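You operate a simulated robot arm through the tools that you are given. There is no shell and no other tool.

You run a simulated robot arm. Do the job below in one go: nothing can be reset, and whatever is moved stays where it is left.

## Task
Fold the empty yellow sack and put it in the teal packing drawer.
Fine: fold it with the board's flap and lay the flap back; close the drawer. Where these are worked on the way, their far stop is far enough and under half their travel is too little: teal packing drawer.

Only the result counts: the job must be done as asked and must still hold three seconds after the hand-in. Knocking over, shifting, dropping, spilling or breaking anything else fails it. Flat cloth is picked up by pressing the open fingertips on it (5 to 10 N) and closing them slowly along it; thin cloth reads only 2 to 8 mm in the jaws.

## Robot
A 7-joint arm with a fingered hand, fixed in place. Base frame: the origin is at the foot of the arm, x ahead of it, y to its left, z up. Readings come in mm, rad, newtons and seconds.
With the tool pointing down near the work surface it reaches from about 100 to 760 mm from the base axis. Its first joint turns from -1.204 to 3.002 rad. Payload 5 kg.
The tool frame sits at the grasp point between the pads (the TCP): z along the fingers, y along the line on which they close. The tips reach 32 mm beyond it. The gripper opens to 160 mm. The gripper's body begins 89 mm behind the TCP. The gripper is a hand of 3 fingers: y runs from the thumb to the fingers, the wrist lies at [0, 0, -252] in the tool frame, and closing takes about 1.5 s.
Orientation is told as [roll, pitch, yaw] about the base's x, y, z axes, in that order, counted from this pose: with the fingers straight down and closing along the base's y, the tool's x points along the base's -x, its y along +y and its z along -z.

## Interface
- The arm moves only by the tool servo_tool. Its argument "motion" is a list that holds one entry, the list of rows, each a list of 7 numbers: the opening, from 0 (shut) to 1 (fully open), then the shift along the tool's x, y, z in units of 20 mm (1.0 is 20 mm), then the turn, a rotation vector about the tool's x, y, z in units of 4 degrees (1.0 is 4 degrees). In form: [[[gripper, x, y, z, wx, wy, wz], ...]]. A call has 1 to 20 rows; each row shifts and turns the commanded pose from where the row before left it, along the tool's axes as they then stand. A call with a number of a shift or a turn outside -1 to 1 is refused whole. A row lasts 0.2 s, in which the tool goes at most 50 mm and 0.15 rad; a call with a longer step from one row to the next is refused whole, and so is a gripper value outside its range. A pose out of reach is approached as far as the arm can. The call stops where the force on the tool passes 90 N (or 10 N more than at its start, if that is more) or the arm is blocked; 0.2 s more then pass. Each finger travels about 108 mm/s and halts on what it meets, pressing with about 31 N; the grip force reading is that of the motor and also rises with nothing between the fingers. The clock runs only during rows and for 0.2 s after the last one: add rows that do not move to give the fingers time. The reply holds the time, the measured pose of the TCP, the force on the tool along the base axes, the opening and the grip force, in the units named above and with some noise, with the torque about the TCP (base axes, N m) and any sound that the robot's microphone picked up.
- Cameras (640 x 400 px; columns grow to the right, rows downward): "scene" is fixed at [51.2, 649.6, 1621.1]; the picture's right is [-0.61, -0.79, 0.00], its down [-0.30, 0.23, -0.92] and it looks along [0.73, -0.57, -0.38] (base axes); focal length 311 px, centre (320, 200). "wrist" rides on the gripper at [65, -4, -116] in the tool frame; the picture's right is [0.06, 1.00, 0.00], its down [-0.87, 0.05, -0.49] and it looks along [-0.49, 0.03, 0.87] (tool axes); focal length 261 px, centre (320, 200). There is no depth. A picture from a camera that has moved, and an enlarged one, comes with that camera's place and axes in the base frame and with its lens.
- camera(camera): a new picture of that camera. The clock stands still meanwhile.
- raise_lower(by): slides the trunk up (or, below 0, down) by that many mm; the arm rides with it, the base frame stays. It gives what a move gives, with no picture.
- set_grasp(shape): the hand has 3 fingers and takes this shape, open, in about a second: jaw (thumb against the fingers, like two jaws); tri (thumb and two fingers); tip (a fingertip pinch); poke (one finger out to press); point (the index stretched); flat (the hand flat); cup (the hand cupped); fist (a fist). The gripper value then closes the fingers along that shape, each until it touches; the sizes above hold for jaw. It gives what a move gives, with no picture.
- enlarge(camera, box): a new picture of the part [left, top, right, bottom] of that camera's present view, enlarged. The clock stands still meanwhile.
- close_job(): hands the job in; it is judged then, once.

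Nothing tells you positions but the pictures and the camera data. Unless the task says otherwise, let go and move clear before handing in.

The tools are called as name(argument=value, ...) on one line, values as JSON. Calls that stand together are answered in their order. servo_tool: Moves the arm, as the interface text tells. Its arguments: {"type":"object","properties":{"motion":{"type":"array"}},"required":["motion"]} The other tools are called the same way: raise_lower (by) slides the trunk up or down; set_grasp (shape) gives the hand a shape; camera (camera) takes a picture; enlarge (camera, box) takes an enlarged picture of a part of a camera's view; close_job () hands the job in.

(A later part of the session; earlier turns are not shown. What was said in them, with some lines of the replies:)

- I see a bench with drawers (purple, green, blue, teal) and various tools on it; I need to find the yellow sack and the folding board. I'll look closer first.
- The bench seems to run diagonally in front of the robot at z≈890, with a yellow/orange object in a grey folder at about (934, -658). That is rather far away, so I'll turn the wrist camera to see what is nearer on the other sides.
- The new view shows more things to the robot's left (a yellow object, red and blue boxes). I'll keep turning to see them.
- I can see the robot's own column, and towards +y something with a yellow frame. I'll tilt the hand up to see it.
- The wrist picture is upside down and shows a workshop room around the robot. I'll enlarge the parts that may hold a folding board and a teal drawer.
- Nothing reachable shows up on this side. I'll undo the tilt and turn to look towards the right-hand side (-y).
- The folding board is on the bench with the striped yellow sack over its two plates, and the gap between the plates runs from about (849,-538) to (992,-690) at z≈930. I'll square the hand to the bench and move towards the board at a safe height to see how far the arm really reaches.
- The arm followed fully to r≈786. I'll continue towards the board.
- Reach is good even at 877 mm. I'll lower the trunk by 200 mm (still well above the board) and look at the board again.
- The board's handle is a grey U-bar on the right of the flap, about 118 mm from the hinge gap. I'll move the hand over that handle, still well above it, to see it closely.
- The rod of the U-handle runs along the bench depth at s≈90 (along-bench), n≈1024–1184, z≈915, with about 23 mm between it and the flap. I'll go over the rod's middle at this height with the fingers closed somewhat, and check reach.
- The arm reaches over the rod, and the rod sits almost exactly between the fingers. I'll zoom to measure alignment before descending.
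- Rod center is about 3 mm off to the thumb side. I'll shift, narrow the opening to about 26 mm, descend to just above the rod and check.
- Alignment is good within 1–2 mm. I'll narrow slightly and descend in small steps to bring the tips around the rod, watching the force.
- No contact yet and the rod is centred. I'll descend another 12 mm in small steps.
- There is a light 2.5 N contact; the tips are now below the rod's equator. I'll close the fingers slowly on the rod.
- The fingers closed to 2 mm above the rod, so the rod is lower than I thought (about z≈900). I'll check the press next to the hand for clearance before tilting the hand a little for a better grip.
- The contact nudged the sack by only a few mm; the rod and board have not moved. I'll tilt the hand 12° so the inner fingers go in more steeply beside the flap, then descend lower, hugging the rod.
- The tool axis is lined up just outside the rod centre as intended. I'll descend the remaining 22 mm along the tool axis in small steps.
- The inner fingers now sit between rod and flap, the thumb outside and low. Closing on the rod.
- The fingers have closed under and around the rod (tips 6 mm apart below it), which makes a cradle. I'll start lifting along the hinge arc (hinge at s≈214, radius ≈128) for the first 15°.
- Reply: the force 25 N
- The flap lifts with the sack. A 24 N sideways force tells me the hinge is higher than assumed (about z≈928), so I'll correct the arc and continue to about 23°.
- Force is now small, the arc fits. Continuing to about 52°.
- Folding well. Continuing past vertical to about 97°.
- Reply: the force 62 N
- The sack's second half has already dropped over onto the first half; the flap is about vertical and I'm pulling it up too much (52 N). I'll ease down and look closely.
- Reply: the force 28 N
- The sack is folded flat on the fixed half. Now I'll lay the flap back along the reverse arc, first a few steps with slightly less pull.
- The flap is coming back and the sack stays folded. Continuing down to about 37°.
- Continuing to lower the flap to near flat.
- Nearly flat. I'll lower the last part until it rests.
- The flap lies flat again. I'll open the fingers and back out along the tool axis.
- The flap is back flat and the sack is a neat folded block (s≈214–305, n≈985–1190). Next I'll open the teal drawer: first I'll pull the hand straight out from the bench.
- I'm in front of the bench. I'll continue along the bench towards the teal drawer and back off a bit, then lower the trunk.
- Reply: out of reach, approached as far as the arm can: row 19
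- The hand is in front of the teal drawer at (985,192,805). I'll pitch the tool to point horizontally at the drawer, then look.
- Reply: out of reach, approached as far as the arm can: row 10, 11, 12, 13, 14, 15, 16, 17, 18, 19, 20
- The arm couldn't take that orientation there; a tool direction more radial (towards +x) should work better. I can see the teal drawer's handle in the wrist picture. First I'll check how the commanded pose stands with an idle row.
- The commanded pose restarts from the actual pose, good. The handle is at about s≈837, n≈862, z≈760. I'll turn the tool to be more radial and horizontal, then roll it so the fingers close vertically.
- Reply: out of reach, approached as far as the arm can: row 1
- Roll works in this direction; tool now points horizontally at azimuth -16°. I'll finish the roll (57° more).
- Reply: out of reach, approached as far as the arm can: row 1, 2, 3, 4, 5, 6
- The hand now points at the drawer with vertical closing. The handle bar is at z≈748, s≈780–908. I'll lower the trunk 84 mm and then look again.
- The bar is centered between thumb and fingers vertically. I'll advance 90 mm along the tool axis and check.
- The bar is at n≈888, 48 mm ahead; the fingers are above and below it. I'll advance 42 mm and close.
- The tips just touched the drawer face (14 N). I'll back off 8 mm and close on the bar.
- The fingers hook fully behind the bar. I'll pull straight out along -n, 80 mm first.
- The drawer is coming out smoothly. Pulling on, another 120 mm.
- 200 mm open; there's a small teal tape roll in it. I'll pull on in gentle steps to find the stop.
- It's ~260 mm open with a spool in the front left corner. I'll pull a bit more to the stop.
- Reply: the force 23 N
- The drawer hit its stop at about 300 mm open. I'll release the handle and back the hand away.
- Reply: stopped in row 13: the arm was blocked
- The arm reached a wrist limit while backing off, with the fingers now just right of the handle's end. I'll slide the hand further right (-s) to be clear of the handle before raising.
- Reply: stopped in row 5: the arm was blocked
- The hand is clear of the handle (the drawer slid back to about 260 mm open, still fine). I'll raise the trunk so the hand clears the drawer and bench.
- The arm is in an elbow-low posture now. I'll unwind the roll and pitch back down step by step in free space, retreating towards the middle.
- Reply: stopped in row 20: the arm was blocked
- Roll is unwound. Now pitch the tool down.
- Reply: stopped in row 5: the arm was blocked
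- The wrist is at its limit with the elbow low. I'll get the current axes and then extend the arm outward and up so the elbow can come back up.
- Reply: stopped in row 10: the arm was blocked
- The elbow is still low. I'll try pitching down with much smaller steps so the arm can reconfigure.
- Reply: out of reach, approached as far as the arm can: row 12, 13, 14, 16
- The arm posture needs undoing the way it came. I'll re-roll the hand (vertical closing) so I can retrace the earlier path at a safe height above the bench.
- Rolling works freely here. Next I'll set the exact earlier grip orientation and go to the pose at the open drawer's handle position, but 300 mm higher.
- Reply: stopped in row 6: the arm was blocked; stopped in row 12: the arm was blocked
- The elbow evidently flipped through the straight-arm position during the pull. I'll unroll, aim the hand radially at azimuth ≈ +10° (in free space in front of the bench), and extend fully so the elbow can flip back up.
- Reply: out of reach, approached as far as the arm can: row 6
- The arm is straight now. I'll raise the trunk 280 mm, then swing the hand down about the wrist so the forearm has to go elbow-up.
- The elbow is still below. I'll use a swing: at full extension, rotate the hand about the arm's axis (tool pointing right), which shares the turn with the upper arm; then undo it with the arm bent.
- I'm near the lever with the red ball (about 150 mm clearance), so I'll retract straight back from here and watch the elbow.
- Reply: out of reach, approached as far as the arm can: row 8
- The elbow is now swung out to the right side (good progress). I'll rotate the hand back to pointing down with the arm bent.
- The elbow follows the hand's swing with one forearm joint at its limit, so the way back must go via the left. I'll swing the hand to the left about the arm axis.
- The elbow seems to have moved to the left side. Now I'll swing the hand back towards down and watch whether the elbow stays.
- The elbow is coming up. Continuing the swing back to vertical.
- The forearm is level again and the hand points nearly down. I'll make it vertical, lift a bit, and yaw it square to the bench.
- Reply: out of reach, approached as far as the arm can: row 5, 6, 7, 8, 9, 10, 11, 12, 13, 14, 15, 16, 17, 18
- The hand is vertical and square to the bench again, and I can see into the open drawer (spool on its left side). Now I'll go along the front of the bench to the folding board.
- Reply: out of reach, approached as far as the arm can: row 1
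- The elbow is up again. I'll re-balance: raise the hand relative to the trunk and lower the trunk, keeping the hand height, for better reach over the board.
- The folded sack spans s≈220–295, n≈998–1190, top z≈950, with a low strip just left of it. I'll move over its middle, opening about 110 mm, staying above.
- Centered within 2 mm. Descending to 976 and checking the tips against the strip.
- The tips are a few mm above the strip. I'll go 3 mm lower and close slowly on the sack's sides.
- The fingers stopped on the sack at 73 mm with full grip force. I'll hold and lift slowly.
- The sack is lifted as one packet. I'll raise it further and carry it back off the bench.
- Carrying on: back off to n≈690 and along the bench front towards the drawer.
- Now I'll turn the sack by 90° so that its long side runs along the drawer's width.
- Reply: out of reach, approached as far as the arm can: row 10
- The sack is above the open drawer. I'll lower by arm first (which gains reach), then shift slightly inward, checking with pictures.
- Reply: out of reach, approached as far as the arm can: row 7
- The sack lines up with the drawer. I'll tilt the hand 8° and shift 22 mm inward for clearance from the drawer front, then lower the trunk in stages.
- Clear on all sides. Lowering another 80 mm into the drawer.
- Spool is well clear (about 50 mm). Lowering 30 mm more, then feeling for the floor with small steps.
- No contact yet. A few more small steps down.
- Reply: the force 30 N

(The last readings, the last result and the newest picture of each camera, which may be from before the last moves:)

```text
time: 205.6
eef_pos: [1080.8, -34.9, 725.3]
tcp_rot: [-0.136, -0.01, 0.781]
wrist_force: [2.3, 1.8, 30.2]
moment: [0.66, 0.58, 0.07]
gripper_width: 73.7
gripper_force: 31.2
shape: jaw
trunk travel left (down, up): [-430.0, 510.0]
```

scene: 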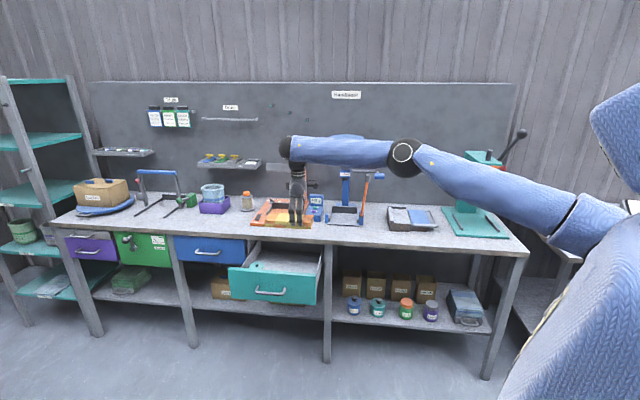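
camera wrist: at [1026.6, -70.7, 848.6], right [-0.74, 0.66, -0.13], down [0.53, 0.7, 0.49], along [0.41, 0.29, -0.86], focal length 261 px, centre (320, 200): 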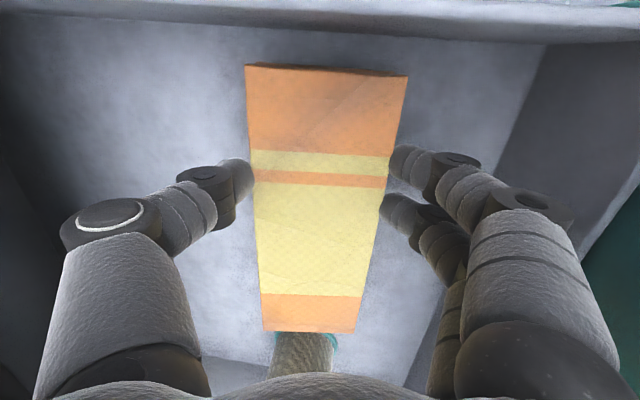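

The sack is resting on the drawer floor (30 N). I'll ease up slightly and open the fingers.

servo_tool(motion=[[[0.2, 0, 0, -0.25, 0, 0, 0], [0.46, 0, 0, 0, 0, 0, 0], [0.5, 0, 0, 0, 0, 0, 0], [0.55, 0, 0, 0, 0, 0, 0], [0.6, 0, 0, 0, 0, 0, 0], [0.65, 0, 0, 0, 0, 0, 0], [0.65, 0, 0, 0, 0, 0, 0]]])

camera(camera="wrist")

```text
time: 207.2
eef_pos: [1080.8, -35.3, 725.7]
tcp_rot: [-0.134, -0.008, 0.785]
wrist_force: [-0.9, 0.1, 0.5]
moment: [-0.01, 0.01, -0.01]
gripper_width: 103.6
gripper_force: 0.1
shape: jaw
trunk travel left (down, up): [-430.0, 510.0]
```

```text
taken
camera wrist: at [1027.1, -71.3, 841.1], right [-0.74, 0.66, -0.13], down [0.53, 0.69, 0.49], along [0.41, 0.29, -0.86], focal length 261 px, centre (320, 200)
```

wrist: 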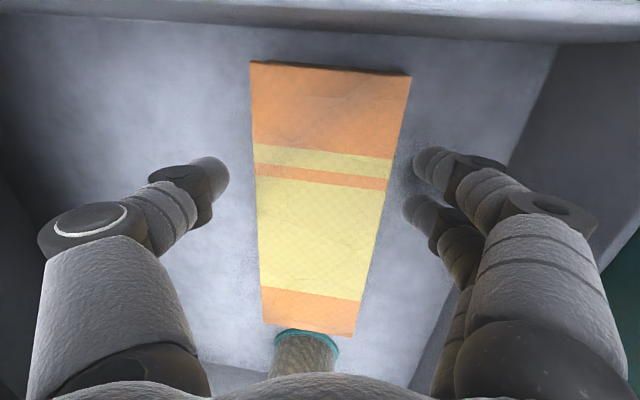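

The sack lies flat in the drawer. I'll rise 45 mm, close the fingers a bit to pass between bench and drawer front, then raise out.

servo_tool(motion=[[[0.62, 0, 0, -0.5, 0, 0, 0], [0.62, 0, 0, -0.75, 0, 0, 0], [0.62, 0, 0, -1, 0, 0, 0], [0.5, 0, 0, -0.5, 0, 0, 0], [0.3, 0, 0, 0, 0, 0, 0], [0.3, 0, 0, 0, 0, 0, 0]]])

raise_lower(by=220)

camera(camera="wrist")

camera(camera="scene")

enlarge(camera="scene", box=[216, 210, 360, 300])

```text
time: 208.6
eef_pos: [1076.4, -29.0, 780.6]
tcp_rot: [-0.135, -0.006, 0.785]
wrist_force: [0.6, 0.6, -0.2]
moment: [0.0, 0.01, 0.01]
gripper_width: 48.6
gripper_force: 0.0
shape: jaw
trunk travel left (down, up): [-430.0, 510.0]
```

```text
time: 210.9
eef_pos: [1077.1, -30.1, 1000.5]
tcp_rot: [-0.133, -0.007, 0.784]
wrist_force: [0.4, -0.3, -0.3]
moment: [-0.01, 0.03, 0.02]
gripper_width: 48.9
gripper_force: 0.0
shape: jaw
trunk travel left (down, up): [-650.0, 290.0]
```

```text
taken
camera wrist: at [1021.8, -66.8, 1115.9], right [-0.74, 0.66, -0.13], down [0.53, 0.69, 0.49], along [0.41, 0.29, -0.86], focal length 261 px, centre (320, 200)
```

wrist: 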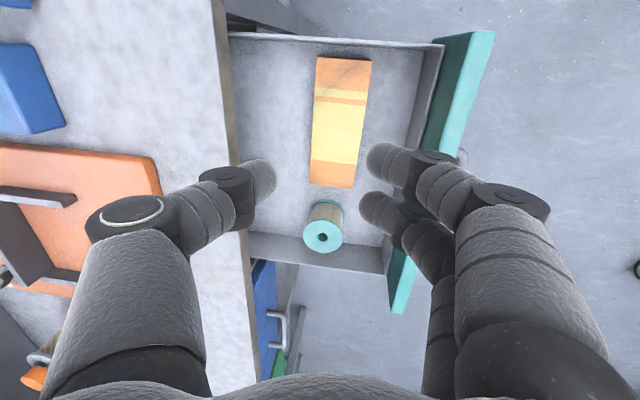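

```text
taken
```

scene: 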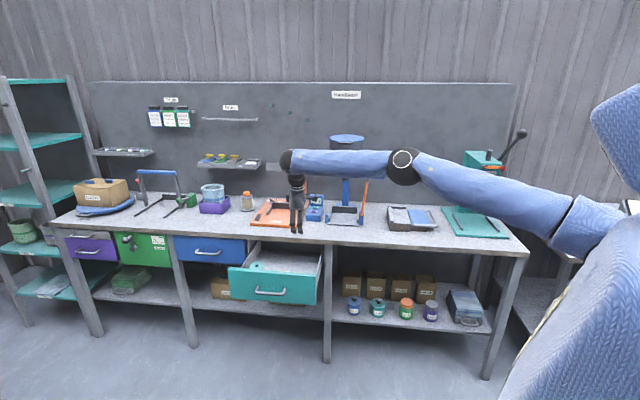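

```text
4.44 times, centred on (288, 255) of scene
camera zoom: at [51.2, 649.6, 1621.1], right [-0.61, -0.79, 0.0], down [-0.3, 0.23, -0.92], along [0.73, -0.57, -0.38], focal length 1382 px, centre (462, -44)
```

zoom: 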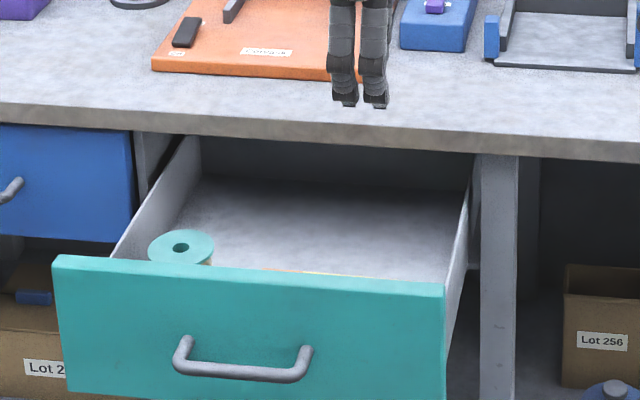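

The folded sack is in the drawer. To close it, I'll go in front of the drawer panel with a 45° leaning hand and push with closed fingers. First back out and re-orient above.

servo_tool(motion=[[[0.3, 0, 0.5, 0, -0.7, 0, 0], [0.3, 0, 1, 0, -0.7, 0, 0], [0.2, 0, 1, 0, -0.6, 0, 0], [0.1, 0, 1, 0, 0, 0, 0], [0, 0, 1, 0, 0, 0, 0], [0, 0, 1, 0, 0, 0, 0], [0, 0, 1, 0, 0, 0, 0], [0, 0, 1, 0, 0, 0, 0], [0, 0, 1, 0, 0, 0, 0], [0, 0, 1, 0, 0, 0, 0], [0, 0, 1, 0, 0, 0, 0], [0, 0, 1, 0, 0, 0, 0]]])

servo_tool(motion=[[[0, 0, 0, 0, 0, 0, 1], [0, 0, 0, 0, 0, 0, 1], [0, 0, 0, 0, 0, 0, 1], [0, 0, 0, 0, 0, 0, 1], [0, 0, 0, 0, 0, 0, 1], [0, 0, 0, 0, 0, 0, 1], [0, 0, 0, 0, 0, 0, 1], [0, 0, 0, 0, 0, 0, 1], [0, 0, 0, 0, 0, 0, 1], [0, 0, 0, 0, 0, 0, 1], [0, 0, 0, 0, 0, 0, 1]]])

camera(camera="scene")

```text
time: 213.5
eef_pos: [913.8, 134.5, 998.3]
tcp_rot: [0.004, -0.007, 0.781]
wrist_force: [-0.2, 0.5, -0.1]
moment: [-0.03, 0.03, 0.01]
gripper_width: 0.1
gripper_force: 30.9
shape: jaw
trunk travel left (down, up): [-650.0, 290.0]
```

```text
time: 215.9
eef_pos: [915.2, 133.5, 998.7]
tcp_rot: [0.008, 0.0, 0.015]
wrist_force: [0.0, 0.5, 0.7]
moment: [-0.06, 0.01, -0.02]
gripper_width: 0.0
gripper_force: 30.8
shape: jaw
trunk travel left (down, up): [-650.0, 290.0]
```

```text
taken
```

scene: 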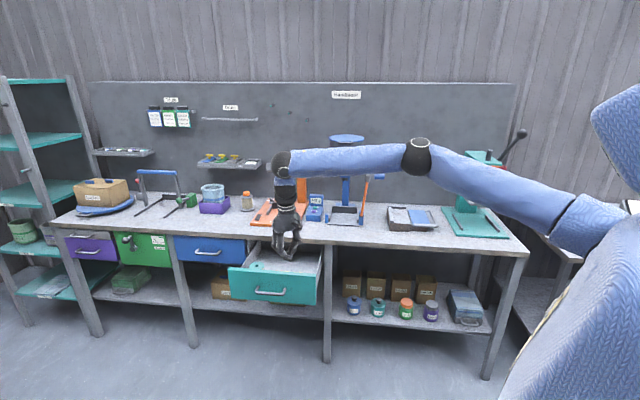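

Elbow up, all good. Tilting the hand 44° forward.

servo_tool(motion=[[[0, 0, 0, 0, 0, -1, 0], [0, 0, 0, 0, 0, -1, 0], [0, 0, 0, 0, 0, -1, 0], [0, 0, 0, 0, 0, -1, 0], [0, 0, 0, 0, 0, -1, 0], [0, 0, 0, 0, 0, -1, 0], [0, 0, 0, 0, 0, -1, 0], [0, 0, 0, 0, 0, -1, 0], [0, 0, 0, 0, 0, -1, 0], [0, 0, 0, 0, 0, -1, 0], [0, 0, 0, 0, 0, -1, 0]]])

raise_lower(by=-200)

camera(camera="scene")

camera(camera="wrist")

```text
time: 218.3
eef_pos: [914.5, 133.3, 998.7]
tcp_rot: [0.013, -0.77, 0.005]
wrist_force: [0.6, 0.1, -1.1]
moment: [-0.01, -0.03, 0.0]
gripper_width: 0.0
gripper_force: 31.3
shape: jaw
trunk travel left (down, up): [-650.0, 290.0]
```

```text
time: 220.5
eef_pos: [915.6, 133.6, 798.6]
tcp_rot: [0.014, -0.769, 0.006]
wrist_force: [0.0, 0.6, 0.1]
moment: [0.02, 0.02, -0.03]
gripper_width: 0.0
gripper_force: 30.3
shape: jaw
trunk travel left (down, up): [-450.0, 490.0]
```

```text
taken
```

scene: 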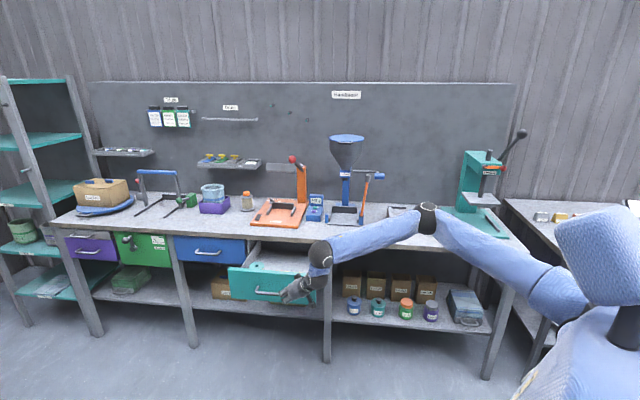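

```text
taken
camera wrist: at [786.9, 128.3, 836.9], right [-0.06, 1.0, -0.03], down [0.28, 0.05, 0.96], along [0.96, 0.05, -0.28], focal length 261 px, centre (320, 200)
```

wrist: 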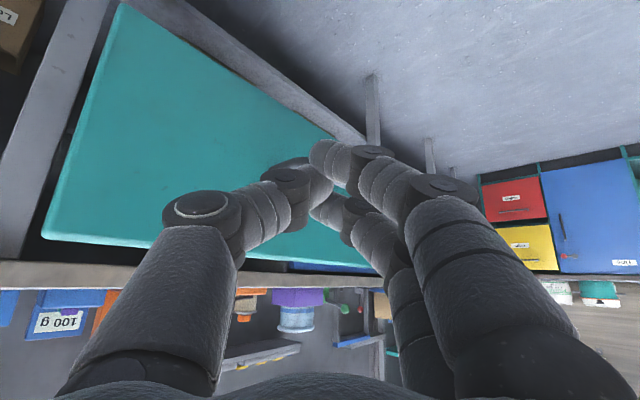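

I'll lower to mid-panel height and shift slightly right so the fingers stay clear of the handle.

servo_tool(motion=[[[0, 0.506, -0.707, -0.49, 0, 0, 0], [0, 0, 0, 0, 0, 0, 0]]])

raise_lower(by=-50)

enlarge(camera="scene", box=[216, 230, 360, 320])

```text
time: 221.1
eef_pos: [899.1, 118.8, 797.9]
tcp_rot: [0.014, -0.77, 0.007]
wrist_force: [0.3, -0.2, -0.2]
moment: [-0.01, -0.04, -0.01]
gripper_width: 0.0
gripper_force: 31.1
shape: jaw
trunk travel left (down, up): [-450.0, 490.0]
```

```text
time: 222.0
eef_pos: [900.4, 119.2, 748.3]
tcp_rot: [0.013, -0.768, 0.006]
wrist_force: [-0.2, 0.1, -0.4]
moment: [0.01, 0.0, -0.01]
gripper_width: 0.0
gripper_force: 30.2
shape: jaw
trunk travel left (down, up): [-400.0, 540.0]
```

```text
4.44 times, centred on (288, 275) of scene
camera zoom: at [51.2, 649.6, 1621.1], right [-0.61, -0.79, 0.0], down [-0.3, 0.23, -0.92], along [0.73, -0.57, -0.38], focal length 1382 px, centre (462, -133)
```

zoom: 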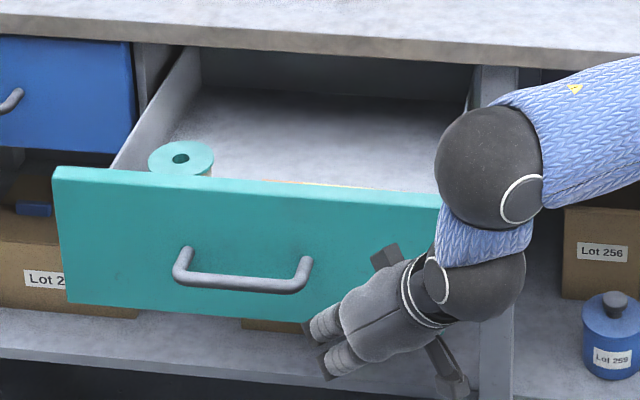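

The hand is in front of the panel right of the handle. I'll push along +n and watch the force.

servo_tool(motion=[[[0, -0.508, -0.707, 0.492, 0, 0, 0], [0, -0.508, -0.707, 0.492, 0, 0, 0], [0, -0.508, -0.707, 0.492, 0, 0, 0], [0, -0.508, -0.707, 0.492, 0, 0, 0], [0, -0.4, -0.56, 0.39, 0, 0, 0], [0, 0, 0, 0, 0, 0, 0]]])

enlarge(camera="scene", box=[216, 230, 360, 320])

camera(camera="wrist")

```text
time: 223.4
eef_pos: [969.8, 51.7, 747.8]
tcp_rot: [0.012, -0.771, 0.006]
wrist_force: [0.2, -0.1, -0.3]
moment: [-0.01, 0.0, 0.01]
gripper_width: 0.0
gripper_force: 30.8
shape: jaw
trunk travel left (down, up): [-400.0, 540.0]
```

```text
4.44 times, centred on (288, 275) of scene
camera zoom: at [51.2, 649.6, 1621.1], right [-0.61, -0.79, 0.0], down [-0.3, 0.23, -0.92], along [0.73, -0.57, -0.38], focal length 1382 px, centre (462, -133)
```

zoom: 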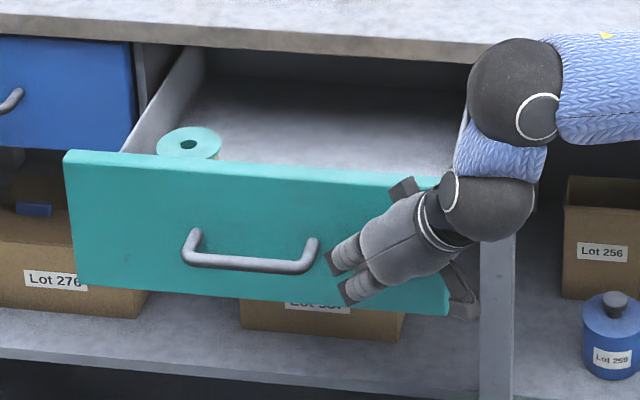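

```text
taken
camera wrist: at [842.1, 47.4, 786.5], right [-0.06, 1.0, -0.03], down [0.28, 0.05, 0.96], along [0.96, 0.05, -0.28], focal length 261 px, centre (320, 200)
```

wrist: 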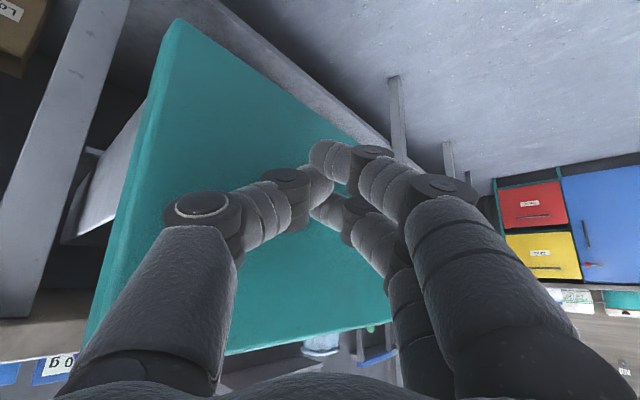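

The drawer is sliding in with almost no force. Continuing.

servo_tool(motion=[[[0, -0.508, -0.707, 0.492, 0, 0, 0], [0, -0.508, -0.707, 0.492, 0, 0, 0], [0, -0.508, -0.707, 0.492, 0, 0, 0], [0, -0.508, -0.707, 0.492, 0, 0, 0], [0, -0.508, -0.707, 0.492, 0, 0, 0], [0, -0.508, -0.707, 0.492, 0, 0, 0], [0, -0.508, -0.707, 0.492, 0, 0, 0], [0, 0, 0, 0, 0, 0, 0]]])

enlarge(camera="scene", box=[216, 210, 360, 300])

camera(camera="wrist")

```text
time: 225.2
eef_pos: [1070.8, -45.2, 746.9]
tcp_rot: [0.014, -0.768, 0.005]
wrist_force: [-0.5, -0.3, 0.8]
moment: [-0.03, -0.02, 0.01]
gripper_width: 0.0
gripper_force: 31.1
shape: jaw
trunk travel left (down, up): [-400.0, 540.0]
```

```text
4.44 times, centred on (288, 255) of scene
camera zoom: at [51.2, 649.6, 1621.1], right [-0.61, -0.79, 0.0], down [-0.3, 0.23, -0.92], along [0.73, -0.57, -0.38], focal length 1382 px, centre (462, -44)
```

zoom: 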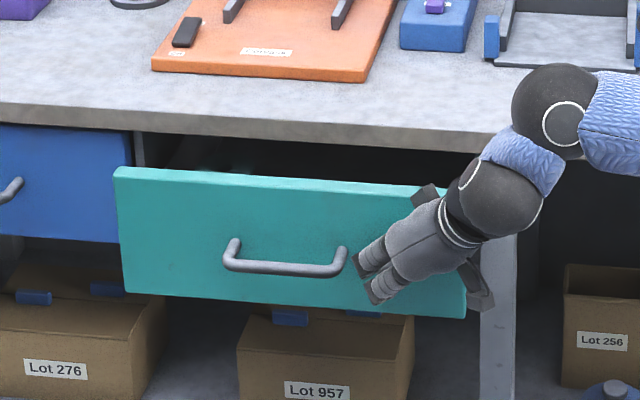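

```text
taken
camera wrist: at [942.9, -50.0, 785.6], right [-0.06, 1.0, -0.03], down [0.28, 0.05, 0.96], along [0.96, 0.05, -0.28], focal length 261 px, centre (320, 200)
```

wrist: 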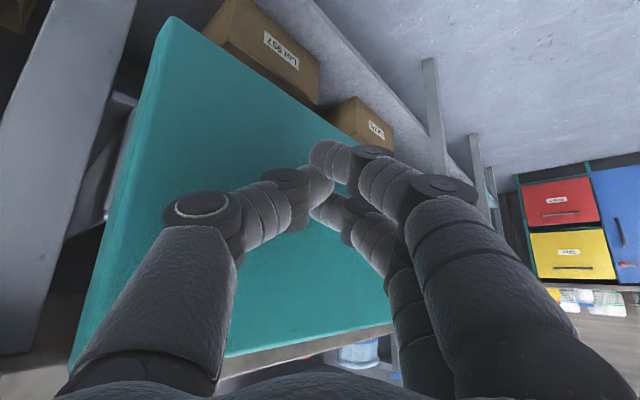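

About 100 mm to go. Continuing, slower at the end.

servo_tool(motion=[[[0, -0.508, -0.707, 0.492, 0, 0, 0], [0, -0.508, -0.707, 0.492, 0, 0, 0], [0, -0.508, -0.707, 0.492, 0, 0, 0], [0, -0.4, -0.56, 0.39, 0, 0, 0], [0, 0, 0, 0, 0, 0, 0]]])

enlarge(camera="scene", box=[216, 210, 360, 300])

```text
time: 226.4
eef_pos: [1126.4, -98.1, 746.8]
tcp_rot: [0.015, -0.769, 0.007]
wrist_force: [0.0, -0.1, 0.2]
moment: [0.02, 0.01, 0.02]
gripper_width: 0.0
gripper_force: 30.9
shape: jaw
trunk travel left (down, up): [-400.0, 540.0]
```

```text
4.44 times, centred on (288, 255) of scene
camera zoom: at [51.2, 649.6, 1621.1], right [-0.61, -0.79, 0.0], down [-0.3, 0.23, -0.92], along [0.73, -0.57, -0.38], focal length 1382 px, centre (462, -44)
```

zoom: 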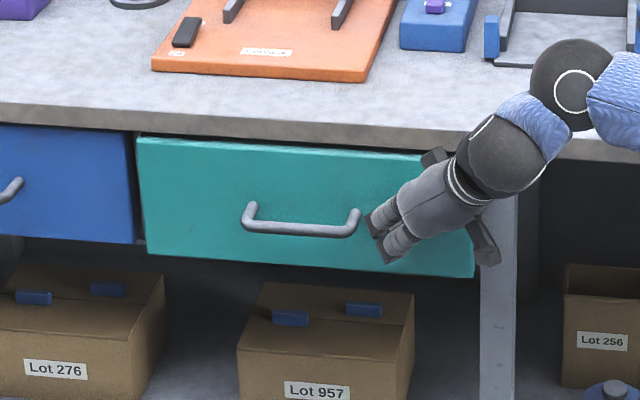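

Almost closed. Small steps until it stops.

servo_tool(motion=[[[0, -0.152, -0.212, 0.148, 0, 0, 0], [0, -0.152, -0.212, 0.148, 0, 0, 0], [0, -0.152, -0.212, 0.148, 0, 0, 0], [0, 0, 0, 0, 0, 0, 0]]])

enlarge(camera="scene", box=[240, 225, 336, 285])

```text
time: 227.4
eef_pos: [1137.5, -108.8, 746.2]
tcp_rot: [0.013, -0.768, 0.005]
wrist_force: [-2.3, 1.9, 0.0]
moment: [-0.02, -0.08, -0.12]
gripper_width: 0.2
gripper_force: 31.4
shape: jaw
trunk travel left (down, up): [-400.0, 540.0]
```

```text
6.67 times, centred on (288, 255) of scene
camera zoom: at [51.2, 649.6, 1621.1], right [-0.61, -0.79, 0.0], down [-0.3, 0.23, -0.92], along [0.73, -0.57, -0.38], focal length 2073 px, centre (533, -167)
```

zoom: 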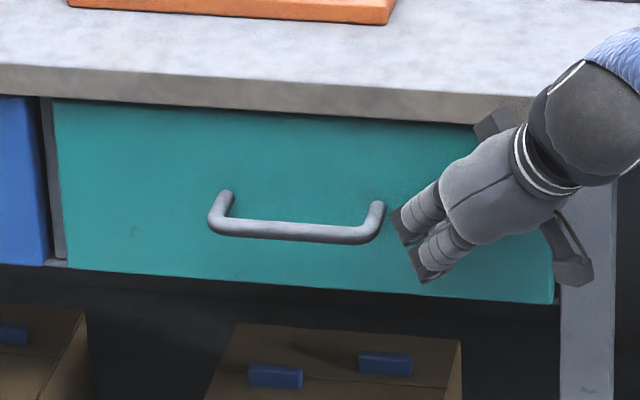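

It matches the closed position from before. One more gentle push to be sure it's seated.

servo_tool(motion=[[[0, -0.1, -0.14, 0.1, 0, 0, 0], [0, 0, 0, 0, 0, 0, 0]]])

```text
time: 228.0
eef_pos: [1137.9, -109.9, 746.5]
tcp_rot: [0.013, -0.766, 0.008]
wrist_force: [-35.0, 18.8, -5.0]
moment: [-0.22, -0.85, -2.15]
gripper_width: 0.0
gripper_force: 30.9
shape: jaw
trunk travel left (down, up): [-400.0, 540.0]
```

The drawer is firmly against its stop. I'll back the hand off along -n and then look over everything.

servo_tool(motion=[[[0, 0.254, 0.354, -0.246, 0, 0, 0], [0, 0.508, 0.707, -0.492, 0, 0, 0], [0, 0.508, 0.707, -0.492, 0, 0, 0], [0, 0.508, 0.707, -0.492, 0, 0, 0], [0, 0.508, 0.707, -0.492, 0, 0, 0], [0, 0.508, 0.707, -0.492, 0, 0, 0], [0, 0.508, 0.707, -0.492, 0, 0, 0], [0, 0.508, 0.707, -0.492, 0, 0, 0], [0, 0.508, 0.707, -0.492, 0, 0, 0], [0, 0, 0, 0, 0, 0, 0]]])

camera(camera="scene")

enlarge(camera="scene", box=[240, 225, 336, 285])

enlarge(camera="scene", box=[360, 180, 520, 280])

enlarge(camera="scene", box=[200, 150, 360, 250])

```text
time: 230.2
eef_pos: [1016.9, 5.9, 747.6]
tcp_rot: [0.012, -0.769, 0.007]
wrist_force: [0.6, -0.7, 0.2]
moment: [-0.01, 0.03, 0.0]
gripper_width: 0.1
gripper_force: 31.4
shape: jaw
trunk travel left (down, up): [-400.0, 540.0]
```

```text
taken
```

scene: 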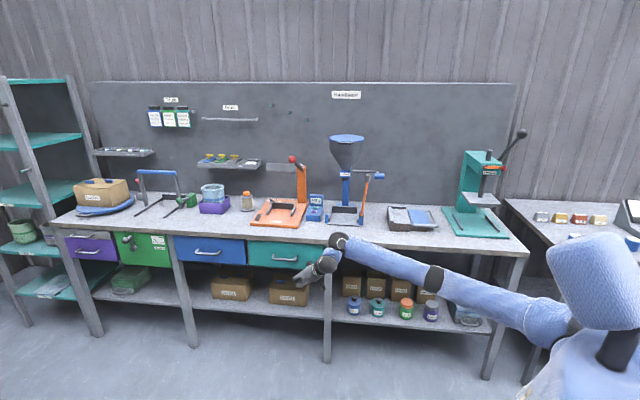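

```text
6.67 times, centred on (288, 255) of scene
camera zoom: at [51.2, 649.6, 1621.1], right [-0.61, -0.79, 0.0], down [-0.3, 0.23, -0.92], along [0.73, -0.57, -0.38], focal length 2073 px, centre (533, -167)
```

zoom: 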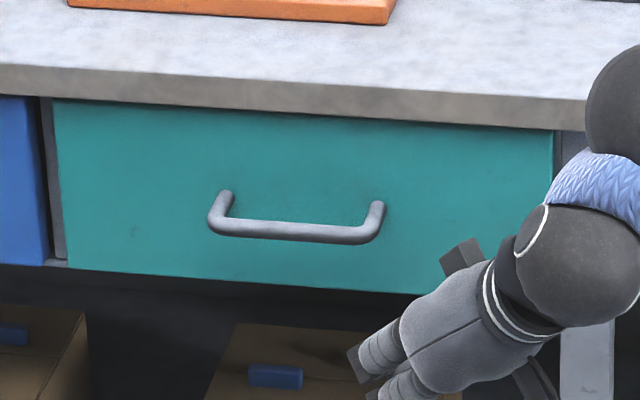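

```text
4.00 times, centred on (440, 230) of scene
camera zoom: at [51.2, 649.6, 1621.1], right [-0.61, -0.79, 0.0], down [-0.3, 0.23, -0.92], along [0.73, -0.57, -0.38], focal length 1244 px, centre (-160, 80)
```

zoom: 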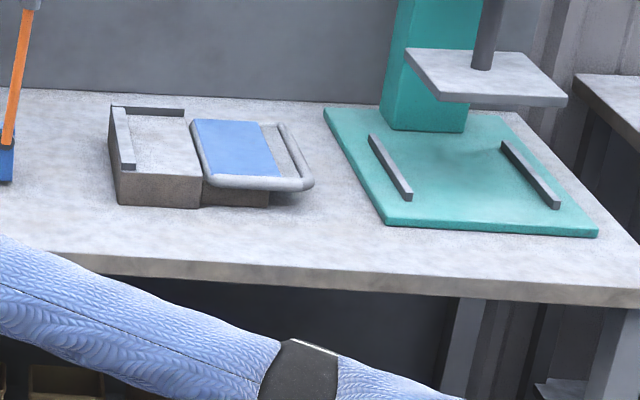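

```text
4.00 times, centred on (280, 200) of scene
camera zoom: at [51.2, 649.6, 1621.1], right [-0.61, -0.79, 0.0], down [-0.3, 0.23, -0.92], along [0.73, -0.57, -0.38], focal length 1244 px, centre (480, 200)
```

zoom: 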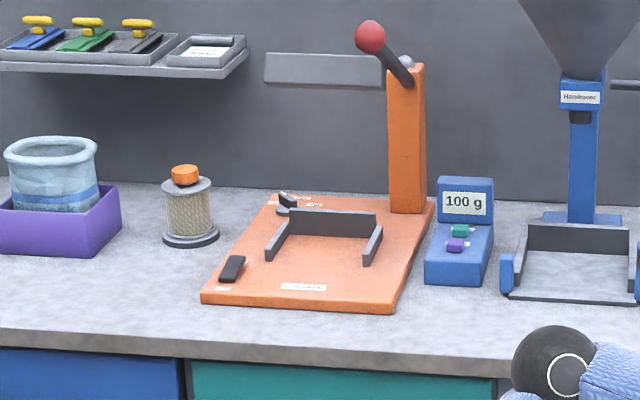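

The drawer is closed with the folded sack inside, the flap lies flat, and everything else on the bench looks as it did at the start. The hand is empty and clear, so I'm handing in the job.

close_job()

```text
The job is handed in.
```

The yellow sack is folded and in the teal packing drawer, and I've handed in the job. I folded it with the board's flap, laid the flap back flat, and pushed the drawer shut against its stop.

- **Sack:** it lay flat in the drawer when I let go, about 50 mm from the spool already in there. I didn't look inside again after closing the drawer.
- **Drawer opening:** I pulled it out to its stop at about 300 mm. It slid back to about 260 mm while I moved the hand away, and I placed the sack at that opening.
- **Small contact:** while reaching for the flap handle, a finger nudged the sack about 4 mm. The board itself didn't move.
- **Everything else:** in the last scene pictures the rest of the bench looked as it did at the start. The hand was empty and clear before I handed in.
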